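You operate a simulated robot arm through the tools that you are given. There is no shell and no other tool. Be economical: measure what you need, move in short steps, check, and stop when the job is done.

You are at the controls of a simulated two-armed robot. One attempt, no reset.

JOB
Pick up the oil can with one hand, pass it to the other hand and put it in the inside of the black tote. Set down upright: oil can.

Only the result counts: the job must be done as asked and must still hold three seconds after the hand-in. Knocking over, shifting, dropping, spilling or breaking anything else fails it.

ROBOT AND FRAMES
Two 7-joint arms with two-finger grippers on one trunk, on a base that drives. Base frame: it is fixed to the floor where the robot stands at the start and does not move with it; the origin is under the middle of the robot, x ahead of it, y to its left, z up. Units: m, degrees, N and s.
The left shoulder is at the start at [0.06, 0.123, 0.945], the right one opposite. With the tool pointing down near the work surface each hand reaches from about 0.36 to 0.8 m from the robot's upright axis, wherever it stands, measured 20 degrees to its own side. Places, roughly: inside of the black tote (28x18 cm) [-3.9, -1.68, 0.4]. Payload 1.47 kg a hand.
The TCP of each hand is the grasp point between the finger pads, 0.016 m short of the fingertips. In the tool frame z runs along the fingers and y along their closing line. The gripper opens to 0.087 m. The gripper's body begins 0.055 m behind the TCP.
Orientation is told as [roll, pitch, yaw] about the base's x, y, z axes, in that order, counted from this pose: with the fingers straight down and closing along the base's y, the tool's x points along the base's -x, its y along +y and its z along -z.

CONTROLS
- The arms move only by the tool send_rows. It takes "left_rows", "right_rows" or both (then of equal length, played together; a hand with none holds still); each is a list of rows, each an object of numbers (a shift or turn left out is 0, a gripper value left out holds the last): "tx", "ty", "tz": the shift along the base's x, y, z in units of 500 mm (1.0 is 500 mm); "wx", "wy", "wz": the turn, a rotation vector about the base's x, y, z in units of 120 degrees (1.0 is 120 degrees); "fingers": the gripper command, from -1 (fully open) to 1 (shut), values between in proportion. In form: [{"tx": .., "ty": .., "tz": .., "wx": .., "wy": .., "wz": .., "fingers": ..}, ...]. A call has 1 to 10 rows; each row is the pose to reach, as a shift and turn from the pose commanded when the call began. A call with a number of a shift or a turn outside -1 to 1 is refused whole. A row lasts 0.2 s, in which the tool goes at most 0.05 m and 8.6 degrees; a call with a longer step from one row to the next is refused whole, and so is a gripper value outside its range. Where a pose cannot be reached the arm comes as near as it can. A force on the tool above 40 N (or 10 N above the force at the start of the call, whichever is more), or a blocked arm, ends the call early, and 0.2 s more pass. Each finger travels about 0.153 m/s and halts on what it meets, pressing with about 22 N; the grip force reading is that of the motor and also rises with nothing between the fingers. The clock runs only during rows and for 0.2 s after the last one: add rows that repeat a pose to give the fingers time. The reply holds the time, the measured pose of the TCP, the force on the tool along the base axes, the opening and the grip force, in the units named above and with some noise, with the torque about the TCP (base axes, N m) and any sound that the robot's microphone picked up.
- Cameras (640 x 400 px; columns grow to the right, rows downward): "scene" is now at [0.088, -0.0361, 1.5136]; the picture's right is [-0.42, -0.91, 0.00], its down [-0.57, 0.26, -0.78] and it looks along [0.71, -0.33, -0.63] (base axes); focal length 290 px, centre (320, 200). "left" rides on the left gripper at [0.073, -0.012, -0.09] in its tool frame; the picture's right is [0.16, 0.99, 0.00], its down [-0.72, 0.12, -0.68] and it looks along [-0.67, 0.11, 0.73] (tool axes); focal length 247 px, centre (320, 200). "right" rides on the right gripper at [0.073, 0.012, -0.09] in its tool frame; the picture's right is [-0.16, 0.99, 0.00], its down [-0.72, -0.12, -0.68] and it looks along [-0.67, -0.11, 0.73] (tool axes); focal length 247 px, centre (320, 200). There is no depth. A picture from a camera that has moved, and an enlarged one, comes with that camera's place and axes in the base frame and with its lens.
- camera(camera): a new picture of that camera. No time passes.
- raise_lower(by): slides the trunk up (or, below 0, down) by that many m; the arms and the scene camera ride with it, the base frame stays. It gives what a move gives, with no picture.
- steer(legs): drives the robot by 1 to 6 legs, each [ahead, left, turn to the left] in m, m and degrees, along the robot's own axes; the way and the turn of a leg run together, so that a leg with both is an arc; at most 1.5 m and 180 degrees a leg. The arms and the cameras ride along, it lands a little off, and it stops where it bumps. It gives what a move gives.
- aim_head(pan, tilt): turns the head with the scene camera to pan (to the left, within 120 degrees either way) and tilt (down, from -29 to 69), counted from straight ahead of the robot. It gives what a move gives.
- enlarge(camera, box): a new picture of the part [left, top, right, bottom] of that camera's present view, enlarged. No time passes.
- job_done(): hands the job in; it is judged then, once.

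Work in short steps. Places have to be worked out from the pictures, the camera data and where the tool is seen: move nearer, look again, correct. Check each grasp and each placing, and mend what went wrong. You have 120 turns and 88 pictures in all, those below and enlarged ones among them. Open the grippers and draw the arms clear of the work before you hand the job in, unless the task says otherwise.

The tools are called as name(argument=value, ...) on one line, values as JSON. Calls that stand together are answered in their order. send_rows: Moves the arms, as the interface text tells. Its arguments: {"type":"object","properties":{"left_rows":{"type":"array","items":{"type":"object","properties":{"tx":{"type":"number"},"ty":{"type":"number"},"tz":{"type":"number"},"wx":{"type":"number"},"wy":{"type":"number"},"wz":{"type":"number"},"fingers":{"type":"number"}}}},"right_rows":{"type":"array","items":{"type":"object","properties":{"tx":{"type":"number"},"ty":{"type":"number"},"tz":{"type":"number"},"wx":{"type":"number"},"wy":{"type":"number"},"wz":{"type":"number"},"fingers":{"type":"number"}}}}},"required":[]} The other tools are called the same way: raise_lower (by) slides the trunk up or down; steer (legs) drives the base; aim_head (pan, tilt) turns the head that bears the scene camera; camera (camera) takes a picture; enlarge (camera, box) takes an enlarged picture of a part of a camera's view; job_done () hands the job in.

At the start:

```text
t: 0.0
left_tcp_pos: [0.461, 0.0583, 1.1338]
left_orientation: [-0.1, 0.0, 0.0]
left_contact_force: [0.2, 0.3, 0.5]
left_ft_torque: [0.03, 0.0, -0.01]
left_grip_width: 0.0869
left_grip_force: 0.1
right_tcp_pos: [0.3668, -0.3914, 1.1319]
right_orientation: [0.0, 0.1, 0.1]
right_contact_force: [0.1, -0.1, 0.4]
right_ft_torque: [0.01, 0.01, 0.01]
right_grip_width: 0.087
right_grip_force: 0.0
trunk travel left (down, up): [-0.1, 0.13]
robot x, y, heading: [0.0014, -0.0006, -0.0]
head pan, tilt: [-24.8, 38.9]
```

scene: 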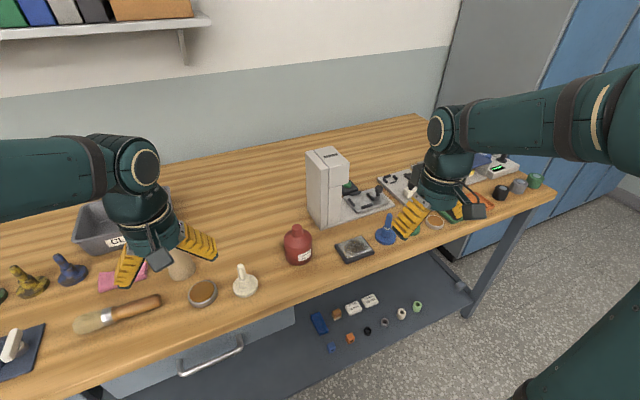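
right: 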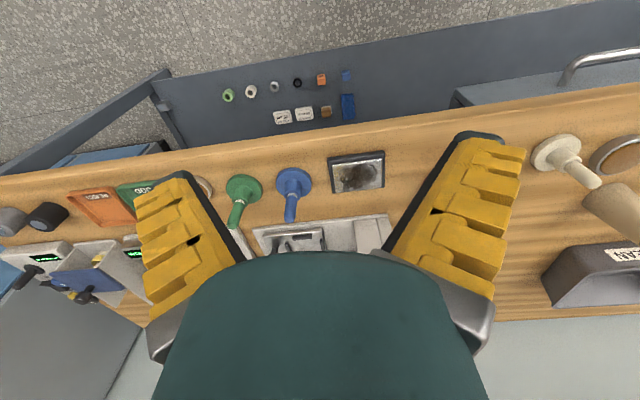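
left: 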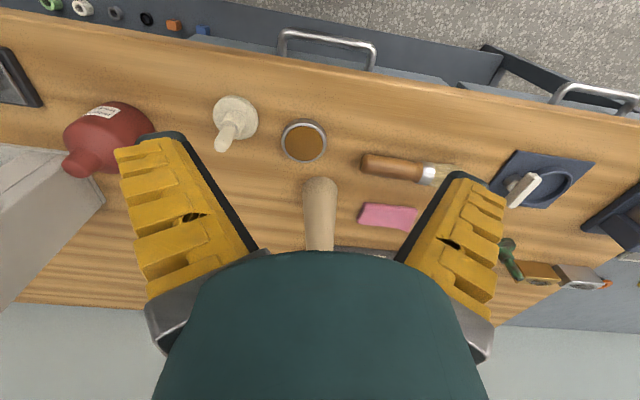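

The red bottle near the workbench's middle looks like a candidate for the oil can; I enlarge to verify.

enlarge(camera="scene", box=[230, 190, 430, 315])

aim_head(pan=30, tilt=38.9)

camera(camera="scene")

```text
3.20 times, centred on (330, 252) of scene
camera zoom: at [0.088, -0.0361, 1.5136], right [-0.42, -0.91, 0.0], down [-0.57, 0.26, -0.78], along [0.71, -0.33, -0.63], focal length 928 px, centre (288, 32)
```

zoom: 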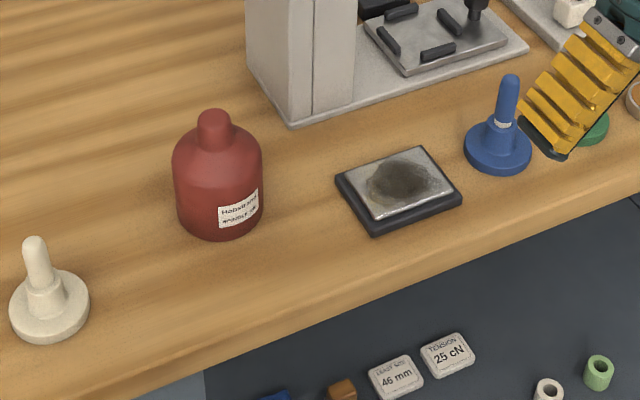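

```text
t: 1.2
left_tcp_pos: [0.4612, 0.0583, 1.1355]
left_orientation: [0.0, 0.0, 0.1]
left_contact_force: [0.2, 0.7, -0.2]
left_ft_torque: [0.01, -0.01, -0.01]
left_grip_width: 0.0868
left_grip_force: 0.1
right_tcp_pos: [0.3662, -0.3919, 1.1325]
right_orientation: [0.0, 0.0, -0.1]
right_contact_force: [-0.2, 0.9, 0.6]
right_ft_torque: [-0.02, -0.04, 0.01]
right_grip_width: 0.0868
right_grip_force: 0.1
trunk travel left (down, up): [-0.1, 0.13]
robot x, y, heading: [-0.001, 0.0008, 0.1]
head pan, tilt: [30.0, 38.9]
```

```text
83 pictures are left
camera scene: at [0.0845, 0.0427, 1.5136], right [0.5, -0.87, 0.0], down [-0.54, -0.31, -0.78], along [0.67, 0.39, -0.63], focal length 290 px, centre (320, 200)
```

scene: 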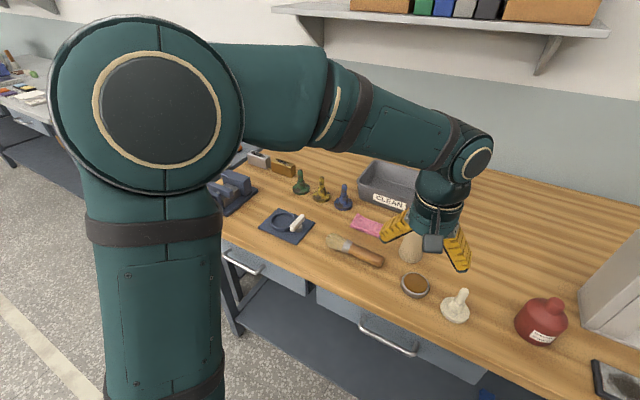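

I read the bottle's label and look behind toward the tote, before settling that it is the oil can.

enlarge(camera="scene", box=[505, 290, 585, 350])

aim_head(pan=-120, tilt=15)

camera(camera="scene")

aim_head(pan=120, tilt=15)

camera(camera="scene")

```text
6.67 times, centred on (545, 320) of scene
camera zoom: at [0.0845, 0.0427, 1.5136], right [0.5, -0.87, 0.0], down [-0.54, -0.31, -0.78], along [0.67, 0.39, -0.63], focal length 1933 px, centre (-1180, -600)
```

zoom: 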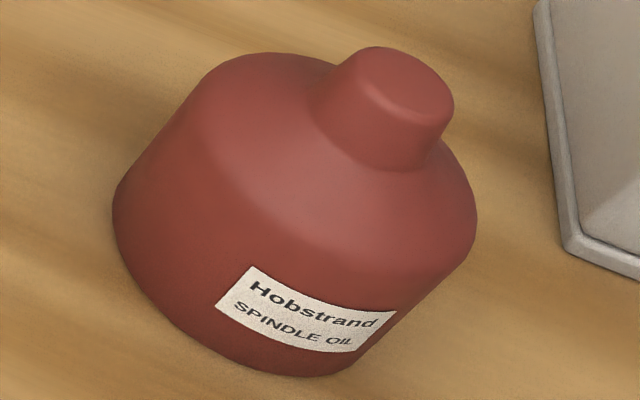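

```text
t: 3.6
left_tcp_pos: [0.4608, 0.0577, 1.1343]
left_orientation: [-0.1, 0.0, 0.0]
left_contact_force: [-0.5, -0.9, 0.4]
left_ft_torque: [-0.01, -0.02, -0.03]
left_grip_width: 0.0871
left_grip_force: 0.1
right_tcp_pos: [0.3667, -0.392, 1.1318]
right_orientation: [0.1, 0.0, 0.0]
right_contact_force: [0.4, -0.7, -0.3]
right_ft_torque: [0.03, -0.01, 0.02]
right_grip_width: 0.0869
right_grip_force: 0.0
trunk travel left (down, up): [-0.1, 0.13]
robot x, y, heading: [0.0022, 0.0008, 0.0]
head pan, tilt: [-120.0, 15.0]
```

```text
81 pictures are left
camera scene: at [-0.0365, -0.081, 1.5515], right [-0.87, 0.5, 0.0], down [0.13, 0.22, -0.97], along [-0.48, -0.84, -0.26], focal length 290 px, centre (320, 200)
```

scene: 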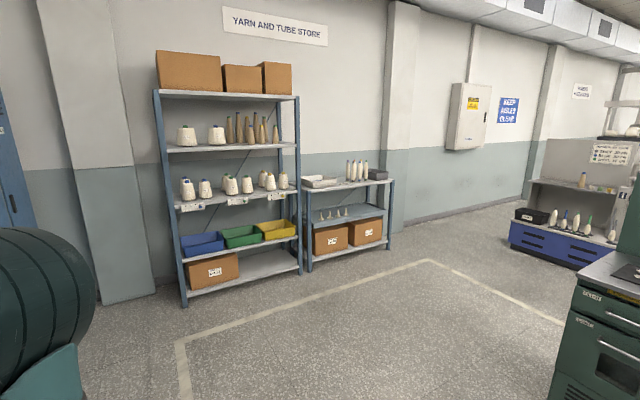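

```text
t: 7.0
left_tcp_pos: [0.4608, 0.058, 1.1337]
left_orientation: [0.0, 0.0, -0.1]
left_contact_force: [0.0, 0.7, 1.1]
left_ft_torque: [0.02, 0.01, 0.01]
left_grip_width: 0.087
left_grip_force: 0.1
right_tcp_pos: [0.3663, -0.3906, 1.1309]
right_orientation: [0.0, -0.1, 0.0]
right_contact_force: [-0.7, 0.2, -0.9]
right_ft_torque: [-0.01, 0.02, -0.02]
right_grip_width: 0.087
right_grip_force: 0.1
trunk travel left (down, up): [-0.1, 0.13]
robot x, y, heading: [0.0018, -0.0025, 0.1]
head pan, tilt: [120.0, 15.0]
```

```text
80 pictures are left
camera scene: at [-0.0365, 0.0808, 1.5515], right [0.87, 0.5, 0.0], down [0.13, -0.22, -0.97], along [-0.48, 0.84, -0.26], focal length 290 px, centre (320, 200)
```

scene: 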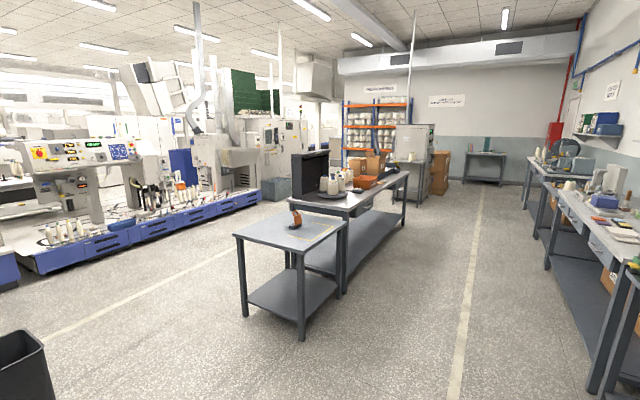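

The label reads "Spindle oil", so that is the oil can, triangulated at about (0.57, -0.20), bench near z 0.89. Right hand will grip its body at a slant so the left can later take the neck from above; I move the right hand to a pre-grasp pose tilted 50° and look.

send_rows(right_rows=[{"tx": 0.018, "ty": 0.064, "tz": -0.017, "wy": -0.07}, {"tx": 0.035, "ty": 0.128, "tz": -0.033, "wy": -0.14}, {"tx": 0.053, "ty": 0.192, "tz": -0.05, "wy": -0.21}, {"tx": 0.071, "ty": 0.256, "tz": -0.067, "wy": -0.28}, {"tx": 0.088, "ty": 0.32, "tz": -0.083, "wy": -0.35}, {"tx": 0.106, "ty": 0.384, "tz": -0.1, "wy": -0.4167}, {"tx": 0.106, "ty": 0.384, "tz": -0.1, "wy": -0.4167}])

aim_head(pan=-15, tilt=45)

camera(camera="right")

camera(camera="scene")

```text
t: 8.6
left_tcp_pos: [0.4611, 0.0559, 1.1356]
left_orientation: [0.2, 0.1, 0.0]
left_contact_force: [0.0, 0.0, 0.1]
left_ft_torque: [0.02, -0.02, 0.0]
left_grip_width: 0.0867
left_grip_force: 0.1
right_tcp_pos: [0.4517, -0.2038, 1.0984]
right_orientation: [0.2, -50.0, -0.2]
right_contact_force: [0.5, -0.7, -1.1]
right_ft_torque: [0.01, 0.01, 0.04]
right_grip_width: 0.0871
right_grip_force: 0.1
right hand out of reach, approached as far as the arm can: row 5, 6, 7
trunk travel left (down, up): [-0.1, 0.13]
robot x, y, heading: [0.0019, 0.0005, -0.2]
head pan, tilt: [120.0, 15.0]
```

```text
t: 10.8
left_tcp_pos: [0.4612, 0.0578, 1.1348]
left_orientation: [0.0, 0.0, 0.0]
left_contact_force: [-0.6, 0.0, -0.8]
left_ft_torque: [0.01, 0.02, 0.01]
left_grip_width: 0.0871
left_grip_force: 0.0
right_tcp_pos: [0.4531, -0.2009, 1.0987]
right_orientation: [0.4, -49.9, -0.1]
right_contact_force: [-0.3, -0.4, -0.5]
right_ft_torque: [0.02, 0.01, 0.0]
right_grip_width: 0.0871
right_grip_force: 0.0
trunk travel left (down, up): [-0.1, 0.13]
robot x, y, heading: [-0.0007, -0.0007, 0.0]
head pan, tilt: [-15.0, 45.0]
```

```text
79 pictures are left
camera right: at [0.3369, -0.1894, 1.1013], right [0.1, 0.99, 0.13], down [-0.05, -0.12, 0.99], along [0.99, -0.11, 0.04], focal length 247 px, centre (320, 200)
```

right: 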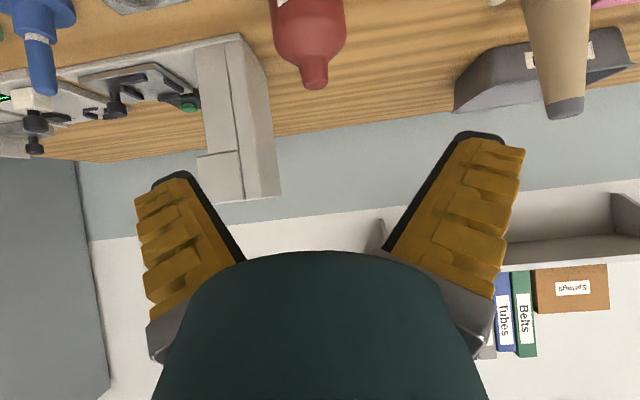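

```text
78 pictures are left
camera scene: at [0.0921, -0.0108, 1.507], right [-0.13, -0.99, 0.0], down [-0.68, 0.09, -0.73], along [0.72, -0.09, -0.69], focal length 290 px, centre (320, 200)
```

scene: 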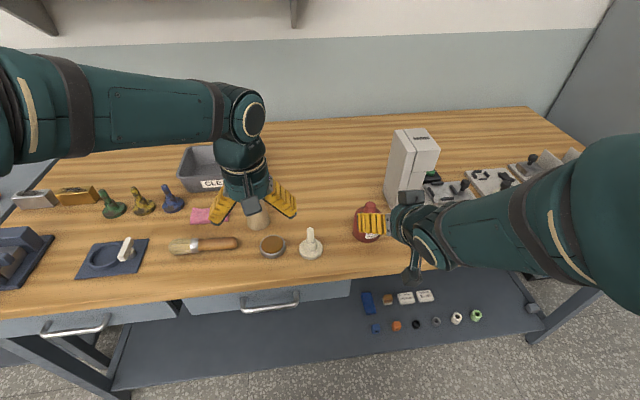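

From the two views the can's axis is near (0.61, -0.21), top z≈0.985, bench z≈0.87. I move in to a pre-grasp about 12 cm back along the tilted approach.

send_rows(right_rows=[{"tx": 0.04, "ty": -0.005, "tz": -0.07}, {"tx": 0.08, "ty": -0.01, "tz": -0.14}, {"tx": 0.13, "ty": -0.02, "tz": -0.22}, {"tx": 0.13, "ty": -0.02, "tz": -0.22}])

camera(camera="right")

enlarge(camera="scene", box=[280, 180, 480, 305])

```text
t: 11.8
left_tcp_pos: [0.4616, 0.0563, 1.1357]
left_orientation: [0.0, -0.1, 0.1]
left_contact_force: [-0.7, 0.1, 1.5]
left_ft_torque: [-0.02, -0.02, 0.01]
left_grip_width: 0.087
left_grip_force: 0.0
right_tcp_pos: [0.5162, -0.2109, 0.9896]
right_orientation: [0.0, -49.9, -0.1]
right_contact_force: [-0.9, -0.9, -0.5]
right_ft_torque: [-0.01, 0.0, 0.02]
right_grip_width: 0.0871
right_grip_force: 0.0
trunk travel left (down, up): [-0.1, 0.13]
robot x, y, heading: [-0.0004, 0.0027, 0.0]
head pan, tilt: [-15.0, 45.0]
```

```text
77 pictures are left
camera right: at [0.4007, -0.1985, 0.9923], right [0.1, 0.99, 0.12], down [-0.06, -0.12, 0.99], along [0.99, -0.11, 0.04], focal length 247 px, centre (320, 200)
```

right: 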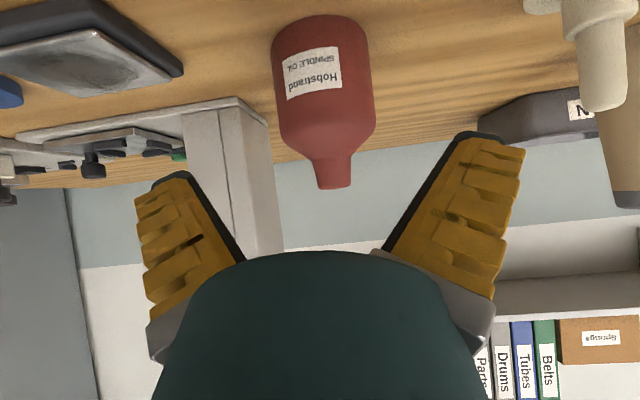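

```text
3.20 times, centred on (380, 242) of scene
camera zoom: at [0.0874, -0.0218, 1.5048], right [-0.26, -0.97, 0.0], down [-0.68, 0.18, -0.71], along [0.68, -0.18, -0.71], focal length 928 px, centre (128, 64)
```

zoom: 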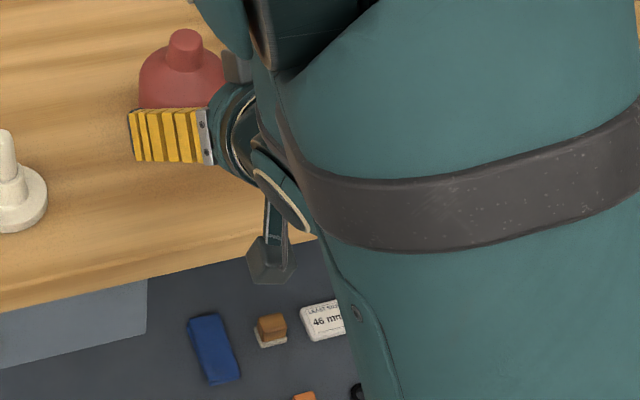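

Refined: can axis ≈(0.600, -0.2075), diameter ≈0.078, cylinder z 0.872–0.944. I approach partway with a 3 mm y correction and check straddling.

send_rows(right_rows=[{"tx": 0.03, "ty": 0.007, "tz": -0.026}, {"tx": 0.06, "ty": 0.007, "tz": -0.056}, {"tx": 0.09, "ty": 0.007, "tz": -0.083}, {"tx": 0.09, "ty": 0.007, "tz": -0.083}])

camera(camera="right")

enlarge(camera="scene", box=[300, 180, 420, 255])

```text
t: 12.8
left_tcp_pos: [0.4602, 0.0573, 1.1355]
left_orientation: [-0.1, 0.0, -0.1]
left_contact_force: [-0.3, -0.4, -0.7]
left_ft_torque: [-0.03, 0.02, -0.04]
left_grip_width: 0.0869
left_grip_force: 0.0
right_tcp_pos: [0.5617, -0.2074, 0.9457]
right_orientation: [0.1, -50.1, 0.0]
right_contact_force: [-0.6, 0.7, 0.1]
right_ft_torque: [-0.04, 0.0, -0.01]
right_grip_width: 0.0869
right_grip_force: 0.0
trunk travel left (down, up): [-0.1, 0.13]
robot x, y, heading: [-0.002, 0.0002, 0.1]
head pan, tilt: [-15.0, 45.0]
```

```text
75 pictures are left
camera right: at [0.4463, -0.1954, 0.9492], right [0.1, 0.99, 0.12], down [-0.06, -0.12, 0.99], along [0.99, -0.11, 0.04], focal length 247 px, centre (320, 200)
```

right: 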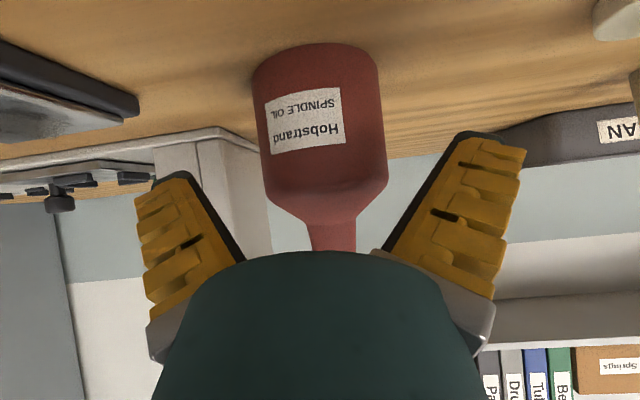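

```text
5.33 times, centred on (360, 218) of scene
camera zoom: at [0.0883, -0.0215, 1.5047], right [-0.26, -0.97, 0.0], down [-0.68, 0.18, -0.71], along [0.68, -0.18, -0.71], focal length 1546 px, centre (107, 107)
```

zoom: 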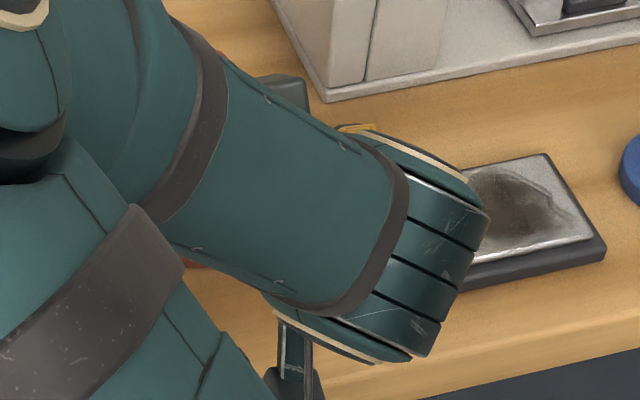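

Need a precise diameter versus the 0.087 opening; enlarging the present wrist view.

enlarge(camera="right", box=[220, 20, 420, 270])

```text
1.60 times, centred on (320, 145) of right
camera zoom: at [0.4463, -0.1954, 0.9492], right [0.1, 0.99, 0.12], down [-0.06, -0.12, 0.99], along [0.99, -0.11, 0.04], focal length 395 px, centre (320, 288)
```

zoom: 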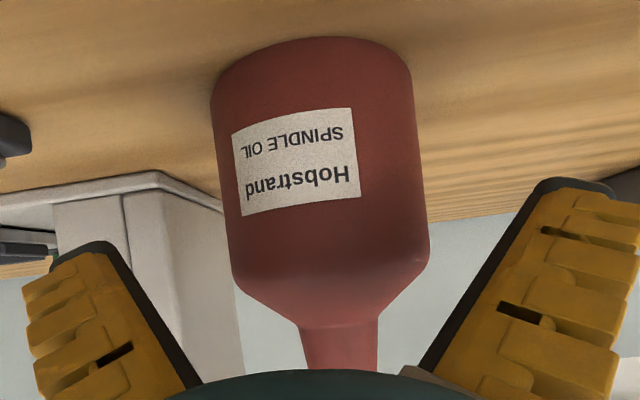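

Diameter ≈0.076–0.078, centred within a millimetre or so. I go in the last 5 cm.

send_rows(right_rows=[{"tx": 0.025, "ty": 0.002, "tz": -0.022}, {"tx": 0.05, "ty": 0.002, "tz": -0.044}, {"tx": 0.077, "ty": 0.002, "tz": -0.067}, {"tx": 0.077, "ty": 0.002, "tz": -0.067}])

camera(camera="right")

camera(camera="left")

```text
t: 13.4
left_tcp_pos: [0.4647, 0.0651, 1.1313]
left_orientation: [0.4, -0.1, 0.3]
left_contact_force: [0.0, -0.1, -0.5]
left_ft_torque: [0.02, 0.01, 0.01]
left_grip_width: 0.0873
left_grip_force: 0.0
right_tcp_pos: [0.5847, -0.2066, 0.9283]
right_orientation: [0.2, -50.2, -0.2]
right_contact_force: [0.7, -1.2, 0.8]
right_ft_torque: [-0.02, 0.02, 0.03]
right_grip_width: 0.087
right_grip_force: 0.1
right hand out of reach, approached as far as the arm can: row 3
trunk travel left (down, up): [-0.1, 0.13]
robot x, y, heading: [-0.0009, 0.0025, -0.1]
head pan, tilt: [-15.0, 45.0]
stopped in row 3 (left hand): the force on the tool passed its limit at 60 N (the readings are from after the stop); the commanded pose is now the measured one
```

```text
72 pictures are left
camera right: at [0.4707, -0.194, 0.9305], right [0.1, 0.99, 0.12], down [-0.06, -0.12, 0.99], along [0.99, -0.11, 0.05], focal length 247 px, centre (320, 200)
```

right: 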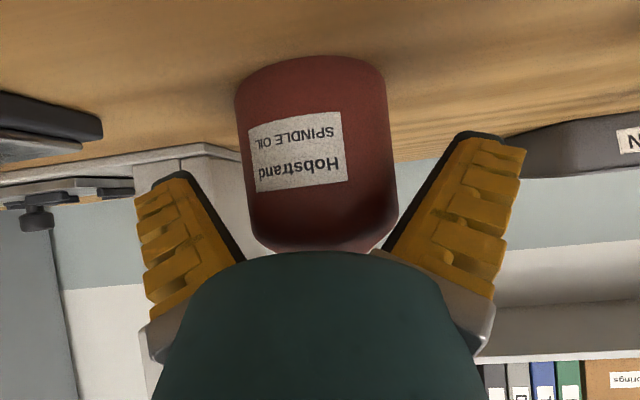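

```text
71 pictures are left
camera left: at [0.3921, 0.0514, 1.2213], right [-0.16, 0.99, 0.01], down [0.72, 0.11, 0.68], along [0.67, 0.12, -0.73], focal length 247 px, centre (320, 200)
```

left: 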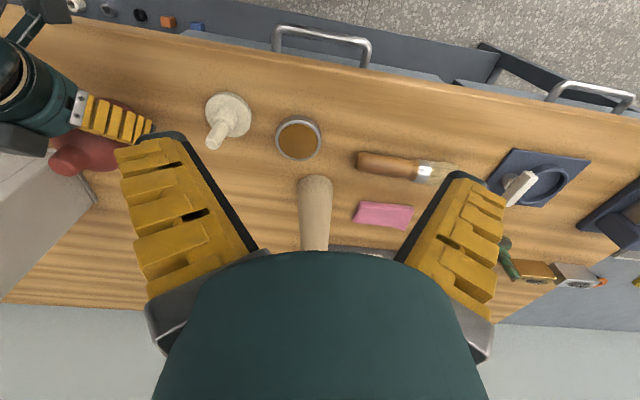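

The right elbow swung into the left arm. I draw the left arm out to the left first.

send_rows(left_rows=[{"ty": 0.09}, {"ty": 0.18}, {"ty": 0.27}, {"ty": 0.36}, {"ty": 0.45}, {"ty": 0.54}, {"ty": 0.62}])

camera(camera="scene")

```text
t: 15.0
left_tcp_pos: [0.465, 0.3756, 1.131]
left_orientation: [0.4, -0.1, 0.2]
left_contact_force: [0.4, 0.6, -0.3]
left_ft_torque: [0.01, 0.01, -0.01]
left_grip_width: 0.0867
left_grip_force: 0.0
right_tcp_pos: [0.5855, -0.206, 0.9286]
right_orientation: [0.1, -50.1, -0.1]
right_contact_force: [0.2, 0.0, -0.2]
right_ft_torque: [-0.04, 0.03, 0.01]
right_grip_width: 0.087
right_grip_force: 0.0
trunk travel left (down, up): [-0.1, 0.13]
robot x, y, heading: [-0.0026, 0.0013, -0.0]
head pan, tilt: [-15.0, 45.0]
```

```text
70 pictures are left
camera scene: at [0.0888, -0.0205, 1.5047], right [-0.26, -0.97, 0.0], down [-0.68, 0.18, -0.71], along [0.68, -0.18, -0.71], focal length 290 px, centre (320, 200)
```

scene: 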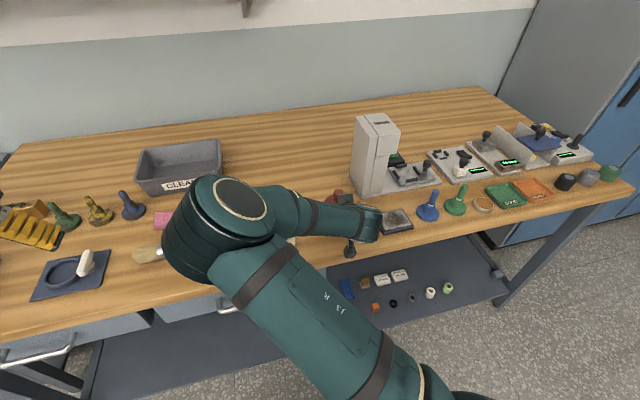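

The right elbow swung far to the left, a bad posture for a hand-over. I back out along the approach and unfold to the original posture, then will retry with the base farther back.

send_rows(right_rows=[{"tx": -0.03, "tz": 0.026}, {"tx": -0.06, "tz": 0.052}, {"tx": -0.1, "tz": 0.085}, {"tx": -0.14, "tz": 0.12}, {"tx": -0.18, "tz": 0.18}, {"tx": -0.22, "tz": 0.25}, {"tx": -0.26, "tz": 0.33}])

send_rows(right_rows=[{"tx": -0.02, "ty": -0.06, "tz": 0.02, "wy": 0.07}, {"tx": -0.04, "ty": -0.12, "tz": 0.02, "wy": 0.14}, {"tx": -0.06, "ty": -0.18, "tz": 0.03, "wy": 0.21}, {"tx": -0.08, "ty": -0.24, "tz": 0.03, "wy": 0.28}, {"tx": -0.11, "ty": -0.3, "tz": 0.03, "wy": 0.35}, {"tx": -0.13, "ty": -0.37, "tz": 0.03, "wy": 0.4167}])

camera(camera="scene")

```text
t: 16.6
left_tcp_pos: [0.4642, 0.3728, 1.1337]
left_orientation: [0.4, -0.2, 0.3]
left_contact_force: [0.2, 0.5, -0.1]
left_ft_torque: [0.0, 0.0, -0.02]
left_grip_width: 0.0871
left_grip_force: 0.0
right_tcp_pos: [0.4533, -0.205, 1.093]
right_orientation: [0.2, -50.1, -0.2]
right_contact_force: [-0.4, 0.4, -0.1]
right_ft_torque: [0.02, 0.02, 0.01]
right_grip_width: 0.0871
right_grip_force: 0.0
trunk travel left (down, up): [-0.1, 0.13]
robot x, y, heading: [-0.0027, 0.0006, -0.2]
head pan, tilt: [-15.0, 45.0]
```

```text
t: 18.0
left_tcp_pos: [0.4649, 0.3743, 1.1312]
left_orientation: [0.5, -0.1, 0.3]
left_contact_force: [0.4, -0.6, 0.0]
left_ft_torque: [-0.02, 0.05, -0.03]
left_grip_width: 0.087
left_grip_force: 0.1
right_tcp_pos: [0.3911, -0.3916, 1.1073]
right_orientation: [0.1, 0.0, -0.1]
right_contact_force: [-0.9, -0.8, 0.6]
right_ft_torque: [-0.02, 0.0, 0.02]
right_grip_width: 0.0871
right_grip_force: 0.1
trunk travel left (down, up): [-0.1, 0.13]
robot x, y, heading: [0.0008, -0.002, 0.1]
head pan, tilt: [-15.0, 45.0]
```

```text
69 pictures are left
camera scene: at [0.0897, -0.0222, 1.5046], right [-0.26, -0.97, 0.0], down [-0.68, 0.18, -0.71], along [0.68, -0.18, -0.71], focal length 290 px, centre (320, 200)
```

scene: 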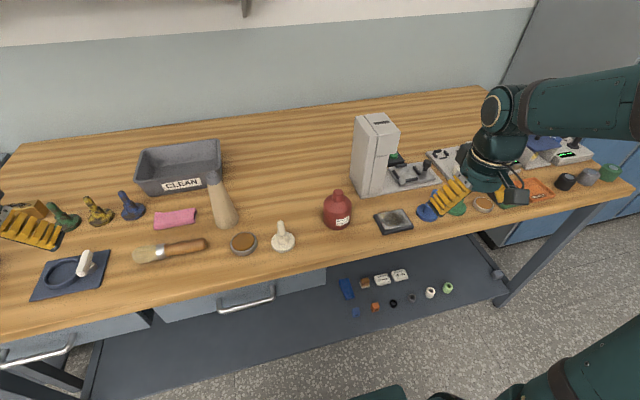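

Elbow is back on the right side. This time I yaw the hand 45° so it comes from the right-front, which keeps the elbow out, then tilt 50° toward a pre-grasp 20 cm from the can.

send_rows(right_rows=[{"wz": 0.0625}, {"wz": 0.125}, {"wz": 0.1875}, {"wz": 0.25}, {"wz": 0.3125}, {"wz": 0.375}])

send_rows(right_rows=[{"tx": 0.039, "ty": 0.031, "tz": -0.022, "wx": 0.0491, "wy": -0.0491}, {"tx": 0.078, "ty": 0.062, "tz": -0.044, "wx": 0.0982, "wy": -0.0982}, {"tx": 0.118, "ty": 0.094, "tz": -0.065, "wx": 0.1473, "wy": -0.1473}, {"tx": 0.157, "ty": 0.125, "tz": -0.087, "wx": 0.1964, "wy": -0.1964}, {"tx": 0.196, "ty": 0.156, "tz": -0.109, "wx": 0.2455, "wy": -0.2455}, {"tx": 0.236, "ty": 0.188, "tz": -0.13, "wx": 0.2946, "wy": -0.2946}, {"tx": 0.236, "ty": 0.188, "tz": -0.13, "wx": 0.2946, "wy": -0.2946}])

camera(camera="scene")

camera(camera="right")

```text
t: 19.4
left_tcp_pos: [0.4661, 0.3752, 1.1317]
left_orientation: [0.5, -0.1, 0.3]
left_contact_force: [0.1, 0.4, 0.4]
left_ft_torque: [0.01, 0.02, 0.0]
left_grip_width: 0.0868
left_grip_force: 0.1
right_tcp_pos: [0.3904, -0.3904, 1.1084]
right_orientation: [0.0, -0.2, 45.0]
right_contact_force: [0.1, -0.4, -0.5]
right_ft_torque: [0.0, -0.06, -0.01]
right_grip_width: 0.0871
right_grip_force: 0.1
trunk travel left (down, up): [-0.1, 0.13]
robot x, y, heading: [0.0002, 0.003, 0.2]
head pan, tilt: [-15.0, 45.0]
```

```text
t: 21.0
left_tcp_pos: [0.4652, 0.3753, 1.1328]
left_orientation: [0.4, -0.1, 0.3]
left_contact_force: [0.0, -0.4, -0.4]
left_ft_torque: [-0.01, -0.02, -0.02]
left_grip_width: 0.0872
left_grip_force: 0.0
right_tcp_pos: [0.51, -0.2971, 1.0416]
right_orientation: [0.1, -50.3, 44.9]
right_contact_force: [-0.2, 1.3, 0.9]
right_ft_torque: [0.01, 0.02, 0.04]
right_grip_width: 0.0871
right_grip_force: 0.0
trunk travel left (down, up): [-0.1, 0.13]
robot x, y, heading: [0.0024, 0.003, -0.2]
head pan, tilt: [-15.0, 45.0]
```

```text
68 pictures are left
camera scene: at [0.0883, -0.0208, 1.5047], right [-0.26, -0.97, 0.0], down [-0.68, 0.18, -0.71], along [0.68, -0.18, -0.71], focal length 290 px, centre (320, 200)
```

scene: 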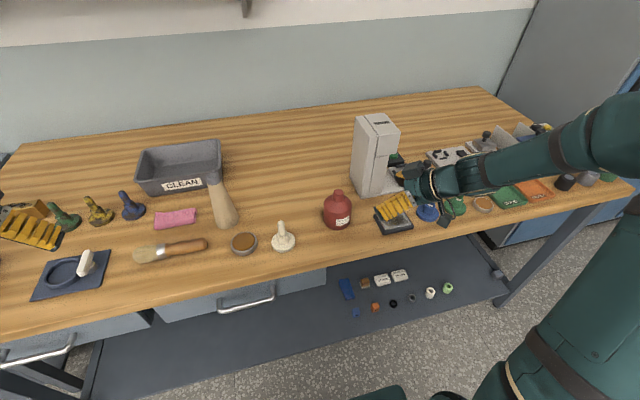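

```text
67 pictures are left
camera right: at [0.4198, -0.3703, 1.0442], right [-0.63, 0.77, 0.12], down [0.04, -0.13, 0.99], along [0.78, 0.63, 0.05], focal length 247 px, centre (320, 200)
```

right: 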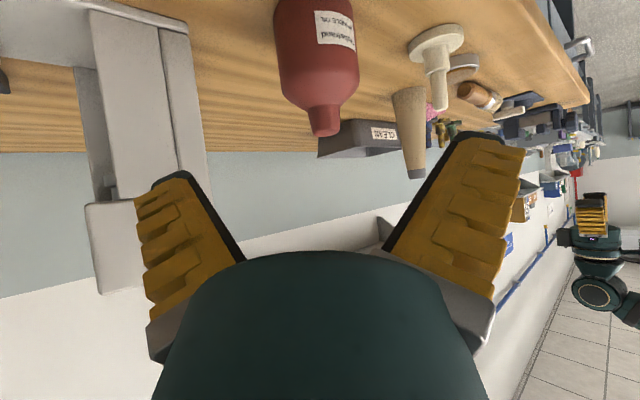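

The posture is good and the lateral alignment agrees (y−x ≈ -0.807 for both). I advance most of the way and check.

send_rows(right_rows=[{"tx": 0.035, "ty": 0.035, "tz": -0.05}, {"tx": 0.07, "ty": 0.07, "tz": -0.1}, {"tx": 0.105, "ty": 0.105, "tz": -0.15}, {"tx": 0.105, "ty": 0.105, "tz": -0.15}])

camera(camera="right")

enlarge(camera="scene", box=[300, 160, 460, 260])

```text
t: 22.0
left_tcp_pos: [0.4633, 0.3752, 1.1326]
left_orientation: [0.5, -0.2, 0.3]
left_contact_force: [-0.3, 0.7, 0.3]
left_ft_torque: [0.0, -0.01, -0.01]
left_grip_width: 0.0867
left_grip_force: 0.0
right_tcp_pos: [0.5599, -0.2441, 0.9696]
right_orientation: [0.1, -50.2, 44.9]
right_contact_force: [-0.6, -0.2, 0.1]
right_ft_torque: [0.01, 0.0, -0.01]
right_grip_width: 0.0869
right_grip_force: 0.2
trunk travel left (down, up): [-0.1, 0.13]
robot x, y, heading: [-0.0004, -0.0013, -0.1]
head pan, tilt: [-15.0, 45.0]
```

```text
66 pictures are left
camera right: at [0.4708, -0.3176, 0.9716], right [-0.63, 0.77, 0.12], down [0.04, -0.13, 0.99], along [0.78, 0.63, 0.05], focal length 247 px, centre (320, 200)
```

right: 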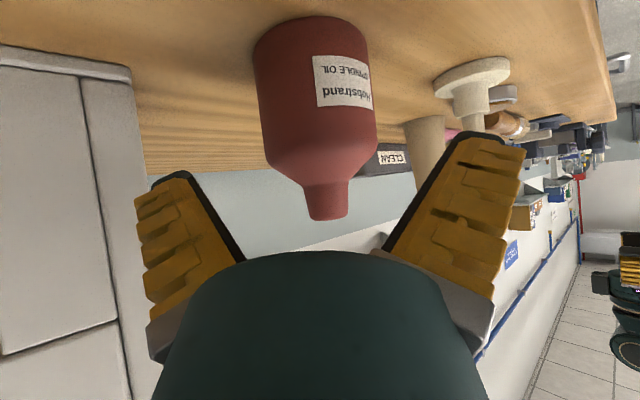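

```text
4.00 times, centred on (380, 210) of scene
camera zoom: at [0.0881, -0.021, 1.5048], right [-0.26, -0.97, 0.0], down [-0.68, 0.18, -0.71], along [0.68, -0.18, -0.71], focal length 1160 px, centre (80, 160)
```

zoom: 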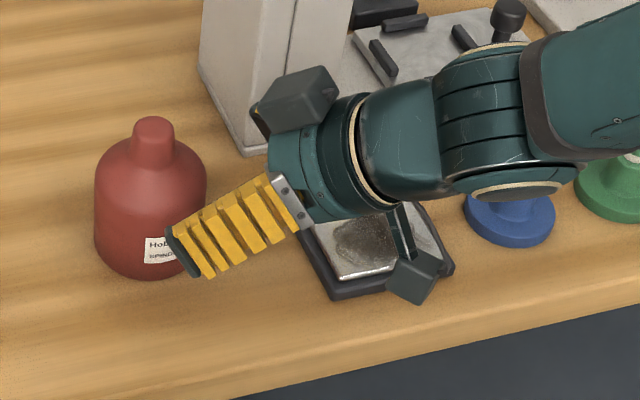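

Alignment is fine within 2-3 mm; the hanging camera block should clear the tray. I go in to TCP (0.602, -0.206, 0.918).

send_rows(right_rows=[{"tx": 0.02, "ty": 0.015, "tz": -0.026}, {"tx": 0.042, "ty": 0.036, "tz": -0.052}, {"tx": 0.064, "ty": 0.057, "tz": -0.078}, {"tx": 0.084, "ty": 0.077, "tz": -0.103}, {"tx": 0.084, "ty": 0.077, "tz": -0.103}])

camera(camera="right")

enlarge(camera="scene", box=[300, 160, 460, 260])

```text
t: 23.2
left_tcp_pos: [0.4655, 0.3756, 1.1329]
left_orientation: [0.5, -0.2, 0.4]
left_contact_force: [-0.6, -0.6, 0.2]
left_ft_torque: [0.03, 0.01, -0.02]
left_grip_width: 0.0869
left_grip_force: 0.0
right_tcp_pos: [0.6021, -0.2074, 0.9167]
right_orientation: [0.2, -50.3, 44.9]
right_contact_force: [0.2, 0.2, -0.6]
right_ft_torque: [-0.04, -0.05, -0.04]
right_grip_width: 0.0873
right_grip_force: 0.1
trunk travel left (down, up): [-0.1, 0.13]
robot x, y, heading: [0.0001, -0.0013, 0.1]
head pan, tilt: [-15.0, 45.0]
```

```text
64 pictures are left
camera right: at [0.5127, -0.2806, 0.9192], right [-0.63, 0.77, 0.12], down [0.04, -0.13, 0.99], along [0.78, 0.62, 0.05], focal length 247 px, centre (320, 200)
```

right: 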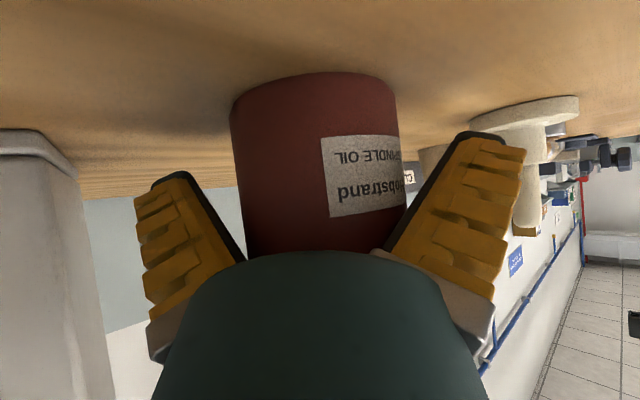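

```text
4.00 times, centred on (380, 210) of scene
camera zoom: at [0.0887, -0.0211, 1.5047], right [-0.26, -0.97, 0.0], down [-0.68, 0.18, -0.71], along [0.68, -0.18, -0.71], focal length 1160 px, centre (80, 160)
```

zoom: 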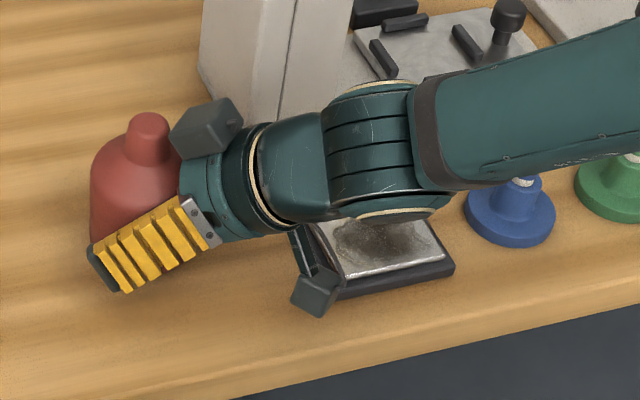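

The fingers straddle the can with no contact force. I close the gripper.

send_rows(right_rows=[{"fingers": 0.0}, {"fingers": 0.5}, {"fingers": 1.0}, {"fingers": 1.0}, {"fingers": 1.0}])

camera(camera="right")

```text
t: 24.4
left_tcp_pos: [0.4644, 0.3744, 1.1316]
left_orientation: [0.5, -0.1, 0.3]
left_contact_force: [0.7, 0.7, -0.8]
left_ft_torque: [0.02, -0.05, 0.03]
left_grip_width: 0.087
left_grip_force: 0.1
right_tcp_pos: [0.6008, -0.2081, 0.917]
right_orientation: [0.2, -50.3, 44.7]
right_contact_force: [0.3, -2.1, 1.3]
right_ft_torque: [0.04, -0.13, -0.05]
right_grip_width: 0.0728
right_grip_force: 22.0
trunk travel left (down, up): [-0.1, 0.13]
robot x, y, heading: [-0.0043, -0.0016, -0.1]
head pan, tilt: [-15.0, 45.0]
```

```text
62 pictures are left
camera right: at [0.5127, -0.2806, 0.9196], right [-0.63, 0.77, 0.12], down [0.04, -0.13, 0.99], along [0.78, 0.63, 0.05], focal length 247 px, centre (320, 200)
```

right: 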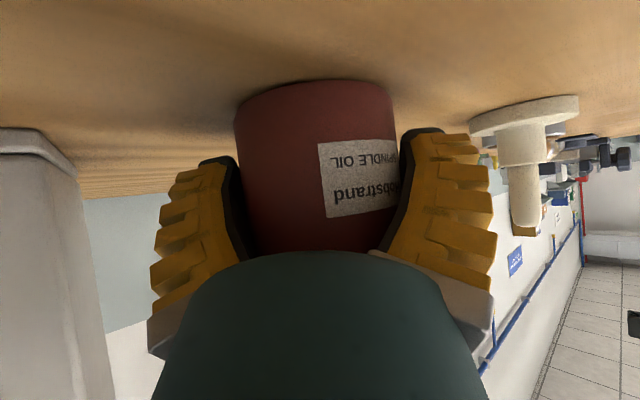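

Gripped at 0.073 m, 22 N. I lift straight up.

send_rows(right_rows=[{"tz": 0.04}, {"tz": 0.1}, {"tz": 0.18}, {"tz": 0.26}, {"tz": 0.34}, {"tz": 0.4}, {"tz": 0.4}])

camera(camera="scene")

camera(camera="right")

```text
t: 26.0
left_tcp_pos: [0.4644, 0.3747, 1.1326]
left_orientation: [0.5, -0.1, 0.3]
left_contact_force: [0.5, 0.5, 0.8]
left_ft_torque: [-0.01, 0.01, 0.03]
left_grip_width: 0.0869
left_grip_force: 0.1
right_tcp_pos: [0.6032, -0.207, 1.1171]
right_orientation: [0.2, -50.2, 44.8]
right_contact_force: [-0.7, 0.0, -3.1]
right_ft_torque: [-0.04, 0.05, -0.01]
right_grip_width: 0.0725
right_grip_force: 22.3
trunk travel left (down, up): [-0.1, 0.13]
robot x, y, heading: [-0.0009, 0.0018, 0.1]
head pan, tilt: [-15.0, 45.0]
```

```text
61 pictures are left
camera scene: at [0.0892, -0.0214, 1.5046], right [-0.26, -0.97, 0.0], down [-0.68, 0.18, -0.71], along [0.68, -0.18, -0.71], focal length 290 px, centre (320, 200)
```

scene: 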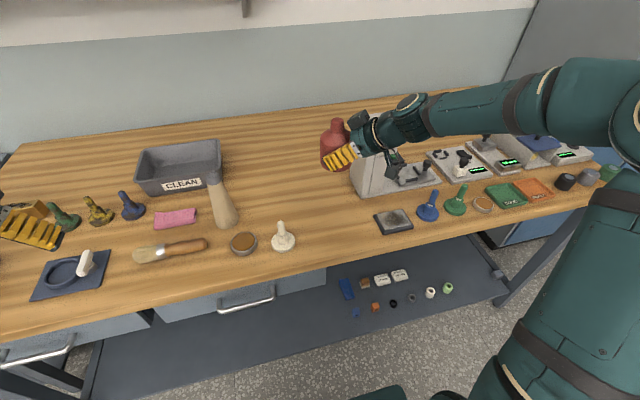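

```text
60 pictures are left
camera right: at [0.5137, -0.2792, 1.1197], right [-0.63, 0.77, 0.12], down [0.04, -0.13, 0.99], along [0.78, 0.63, 0.05], focal length 247 px, centre (320, 200)
```

right: 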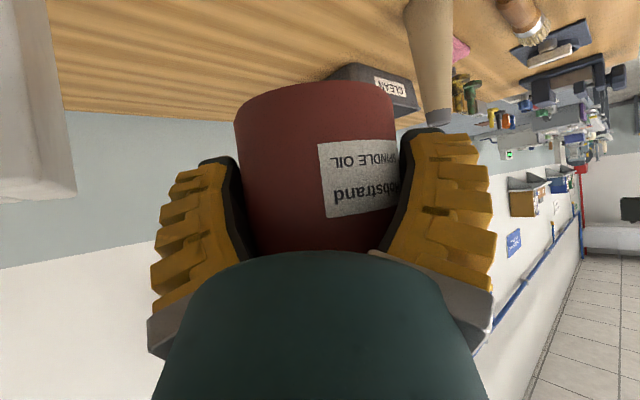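

The can is lifted, upright and firm. I swing the right hand to yaw 90° while bringing the can in front of the robot, leaving its upper left side free for the left hand.

send_rows(right_rows=[{"tx": -0.033, "ty": 0.057, "wz": 0.0625}, {"tx": -0.067, "ty": 0.113, "wz": 0.125}, {"tx": -0.1, "ty": 0.17, "wz": 0.1875}, {"tx": -0.133, "ty": 0.227, "wz": 0.25}, {"tx": -0.167, "ty": 0.283, "wz": 0.3125}, {"tx": -0.2, "ty": 0.34, "wz": 0.375}, {"tx": -0.2, "ty": 0.34, "wz": 0.375}])

aim_head(pan=0, tilt=40)

camera(camera="scene")

```text
t: 27.6
left_tcp_pos: [0.4657, 0.3747, 1.1322]
left_orientation: [0.5, -0.1, 0.3]
left_contact_force: [-0.6, -0.9, -0.4]
left_ft_torque: [0.0, 0.04, -0.01]
left_grip_width: 0.087
left_grip_force: 0.0
right_tcp_pos: [0.5039, -0.0366, 1.1154]
right_orientation: [0.2, -50.2, 89.8]
right_contact_force: [0.4, -1.0, -2.4]
right_ft_torque: [-0.02, 0.02, 0.03]
right_grip_width: 0.0725
right_grip_force: 21.8
trunk travel left (down, up): [-0.1, 0.13]
robot x, y, heading: [-0.0029, -0.0002, 0.0]
head pan, tilt: [-15.0, 45.0]
```

```text
t: 28.3
left_tcp_pos: [0.4649, 0.3742, 1.1324]
left_orientation: [0.5, -0.1, 0.2]
left_contact_force: [0.7, -0.4, -0.9]
left_ft_torque: [0.02, 0.01, 0.0]
left_grip_width: 0.0871
left_grip_force: 0.1
right_tcp_pos: [0.5029, -0.0376, 1.1169]
right_orientation: [0.2, -50.1, 89.8]
right_contact_force: [0.2, 0.2, -2.3]
right_ft_torque: [-0.04, -0.02, -0.02]
right_grip_width: 0.0723
right_grip_force: 22.1
trunk travel left (down, up): [-0.1, 0.13]
robot x, y, heading: [-0.0029, -0.0013, 0.0]
head pan, tilt: [0.0, 40.0]
```

```text
59 pictures are left
camera scene: at [0.0954, -0.0002, 1.5119], right [0.0, -1.0, 0.0], down [-0.64, 0.0, -0.77], along [0.77, 0.0, -0.64], focal length 290 px, centre (320, 200)
```

scene: 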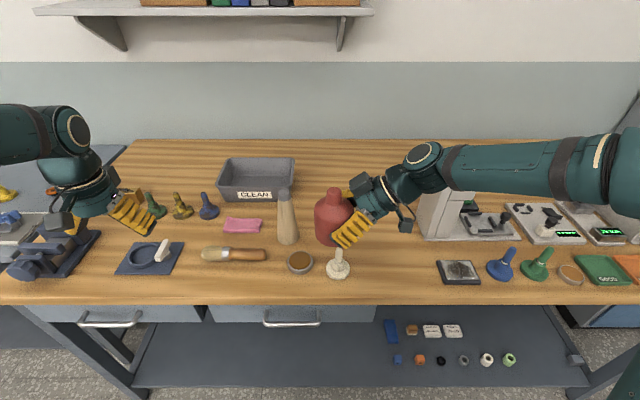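

Clean pose. Now the left hand rises and yaws -90° so its fingers will close along x with its camera facing away from the right hand; first stage.

send_rows(left_rows=[{"tz": 0.06, "wz": -0.07}, {"tz": 0.12, "wz": -0.14}, {"tz": 0.18, "wz": -0.21}, {"tz": 0.24, "wz": -0.28}, {"tz": 0.3, "wz": -0.35}, {"ty": -0.05, "tz": 0.36, "wz": -0.42}, {"ty": -0.1, "tz": 0.4, "wz": -0.49}, {"ty": -0.15, "tz": 0.4, "wz": -0.56}, {"ty": -0.2, "tz": 0.4, "wz": -0.63}, {"tx": 0.03, "ty": -0.25, "tz": 0.4, "wz": -0.7}])

camera(camera="scene")

```text
t: 30.5
left_tcp_pos: [0.4811, 0.2475, 1.3318]
left_orientation: [0.4, -0.2, -83.9]
left_contact_force: [-0.4, 0.4, 1.1]
left_ft_torque: [0.01, 0.01, 0.0]
left_grip_width: 0.0869
left_grip_force: 0.0
right_tcp_pos: [0.5047, -0.0367, 1.1155]
right_orientation: [0.4, -50.3, 89.6]
right_contact_force: [-0.3, -0.6, -2.3]
right_ft_torque: [0.02, 0.01, 0.0]
right_grip_width: 0.0724
right_grip_force: 22.0
trunk travel left (down, up): [-0.1, 0.13]
robot x, y, heading: [0.0014, -0.0007, 0.1]
head pan, tilt: [0.0, 40.0]
```

```text
58 pictures are left
camera scene: at [0.0966, -0.0008, 1.5118], right [0.0, -1.0, 0.0], down [-0.64, 0.0, -0.77], along [0.77, 0.0, -0.64], focal length 290 px, centre (320, 200)
```

scene: 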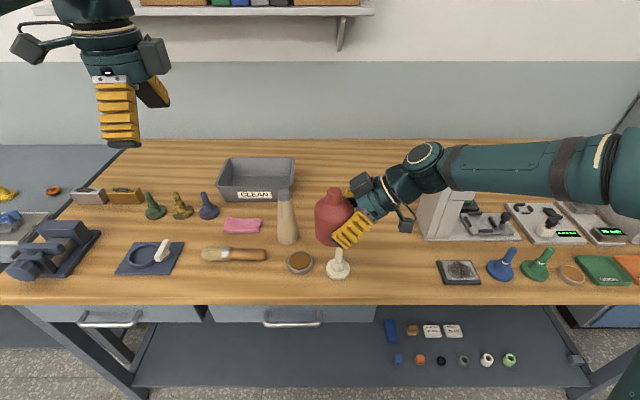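

I note a block on each hand opposite the camera; on the right hand it sits close to the neck. I zoom in to measure its clearance.

enlarge(camera="scene", box=[290, 150, 430, 260])

enlarge(camera="scene", box=[10, 0, 190, 160])

camera(camera="left")

```text
3.64 times, centred on (360, 205) of scene
camera zoom: at [0.0966, -0.0008, 1.5118], right [0.0, -1.0, 0.0], down [-0.64, 0.0, -0.77], along [0.77, 0.0, -0.64], focal length 1054 px, centre (174, 182)
```

zoom: 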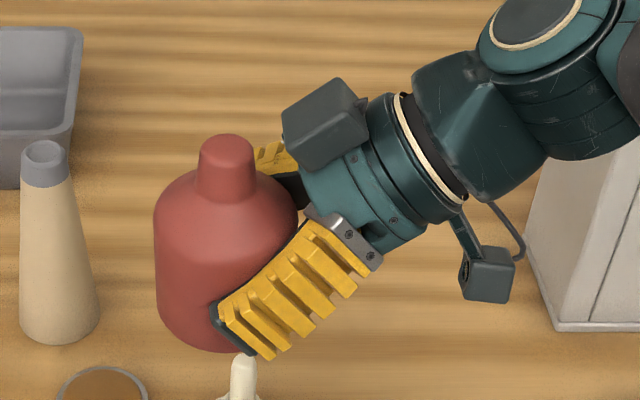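

```text
2.50 times, centred on (100, 80) of scene
camera zoom: at [0.0966, -0.0008, 1.5118], right [0.0, -1.0, 0.0], down [-0.64, 0.0, -0.77], along [0.77, 0.0, -0.64], focal length 725 px, centre (870, 500)
```

zoom: 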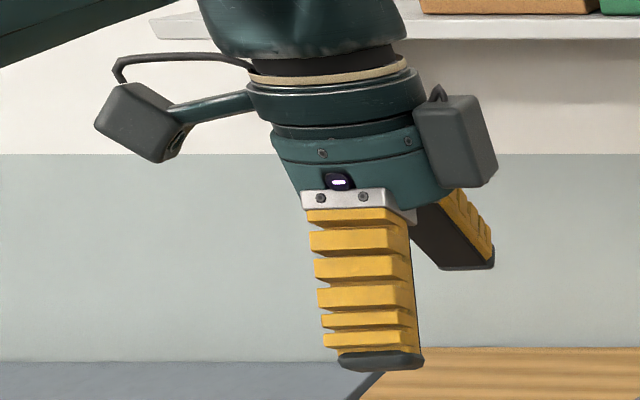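

```text
55 pictures are left
camera left: at [0.4614, 0.3193, 1.4219], right [0.96, 0.26, 0.01], down [0.19, -0.71, 0.68], along [0.18, -0.66, -0.73], focal length 247 px, centre (320, 200)
```

left: 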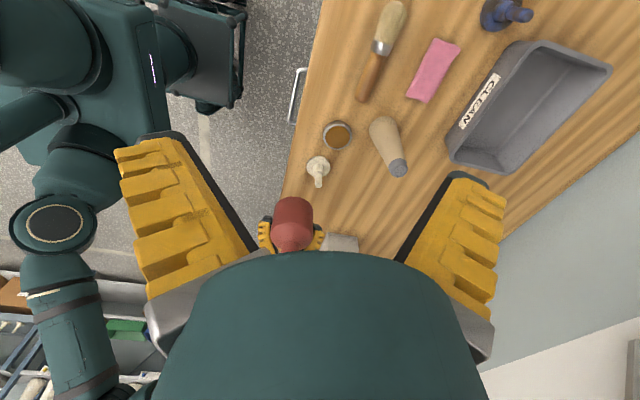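

Clearance is tight straight-down, so the left hand will lean 20° toward +y. Neck axis ≈(0.505, -0.027), top z≈1.192; I bring the left hand to 12 cm back along that leaned approach.

send_rows(left_rows=[{"tx": 0.008, "ty": -0.078, "tz": -0.01, "wx": -0.028, "wz": -0.01}, {"tx": 0.016, "ty": -0.156, "tz": -0.02, "wx": -0.056, "wz": -0.018}, {"tx": 0.024, "ty": -0.234, "tz": -0.03, "wx": -0.084, "wz": -0.026}, {"tx": 0.032, "ty": -0.312, "tz": -0.04, "wx": -0.112, "wz": -0.034}, {"tx": 0.04, "ty": -0.39, "tz": -0.05, "wx": -0.14, "wz": -0.042}, {"tx": 0.048, "ty": -0.467, "tz": -0.06, "wx": -0.1667, "wz": -0.05}, {"tx": 0.048, "ty": -0.467, "tz": -0.06, "wx": -0.1667, "wz": -0.05}])

camera(camera="scene")

camera(camera="left")

```text
t: 32.1
left_tcp_pos: [0.5033, 0.014, 1.3011]
left_orientation: [-0.7, -20.0, -89.5]
left_contact_force: [-0.9, 0.8, -0.2]
left_ft_torque: [0.01, -0.02, 0.01]
left_grip_width: 0.0867
left_grip_force: 0.1
right_tcp_pos: [0.5039, -0.0363, 1.1158]
right_orientation: [0.3, -50.2, 89.9]
right_contact_force: [0.0, 0.7, -1.7]
right_ft_torque: [-0.01, -0.01, 0.0]
right_grip_width: 0.0722
right_grip_force: 22.1
trunk travel left (down, up): [-0.1, 0.13]
robot x, y, heading: [0.0004, -0.0036, 0.1]
head pan, tilt: [0.0, 40.0]
```

```text
54 pictures are left
camera scene: at [0.0952, 0.0004, 1.5119], right [0.0, -1.0, 0.0], down [-0.64, 0.0, -0.77], along [0.77, 0.0, -0.64], focal length 290 px, centre (320, 200)
```

scene: 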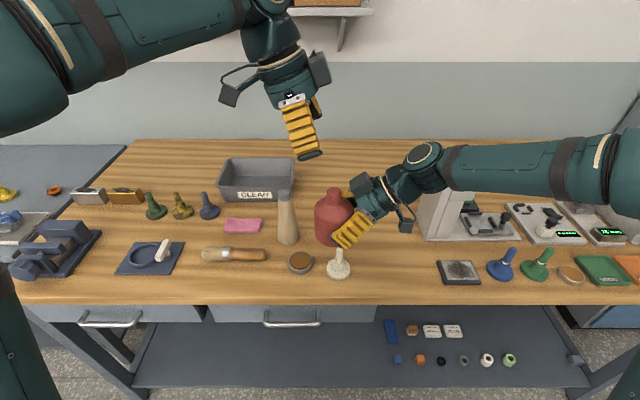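

```text
53 pictures are left
camera left: at [0.4924, 0.1129, 1.361], right [0.99, 0.15, -0.07], down [0.13, -0.44, 0.89], along [0.1, -0.88, -0.46], focal length 247 px, centre (320, 200)
```

left: 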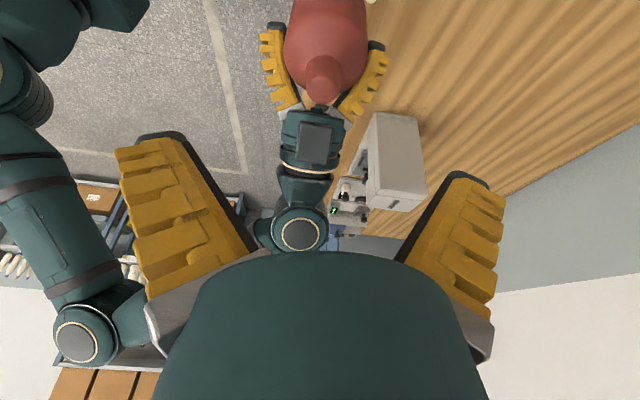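

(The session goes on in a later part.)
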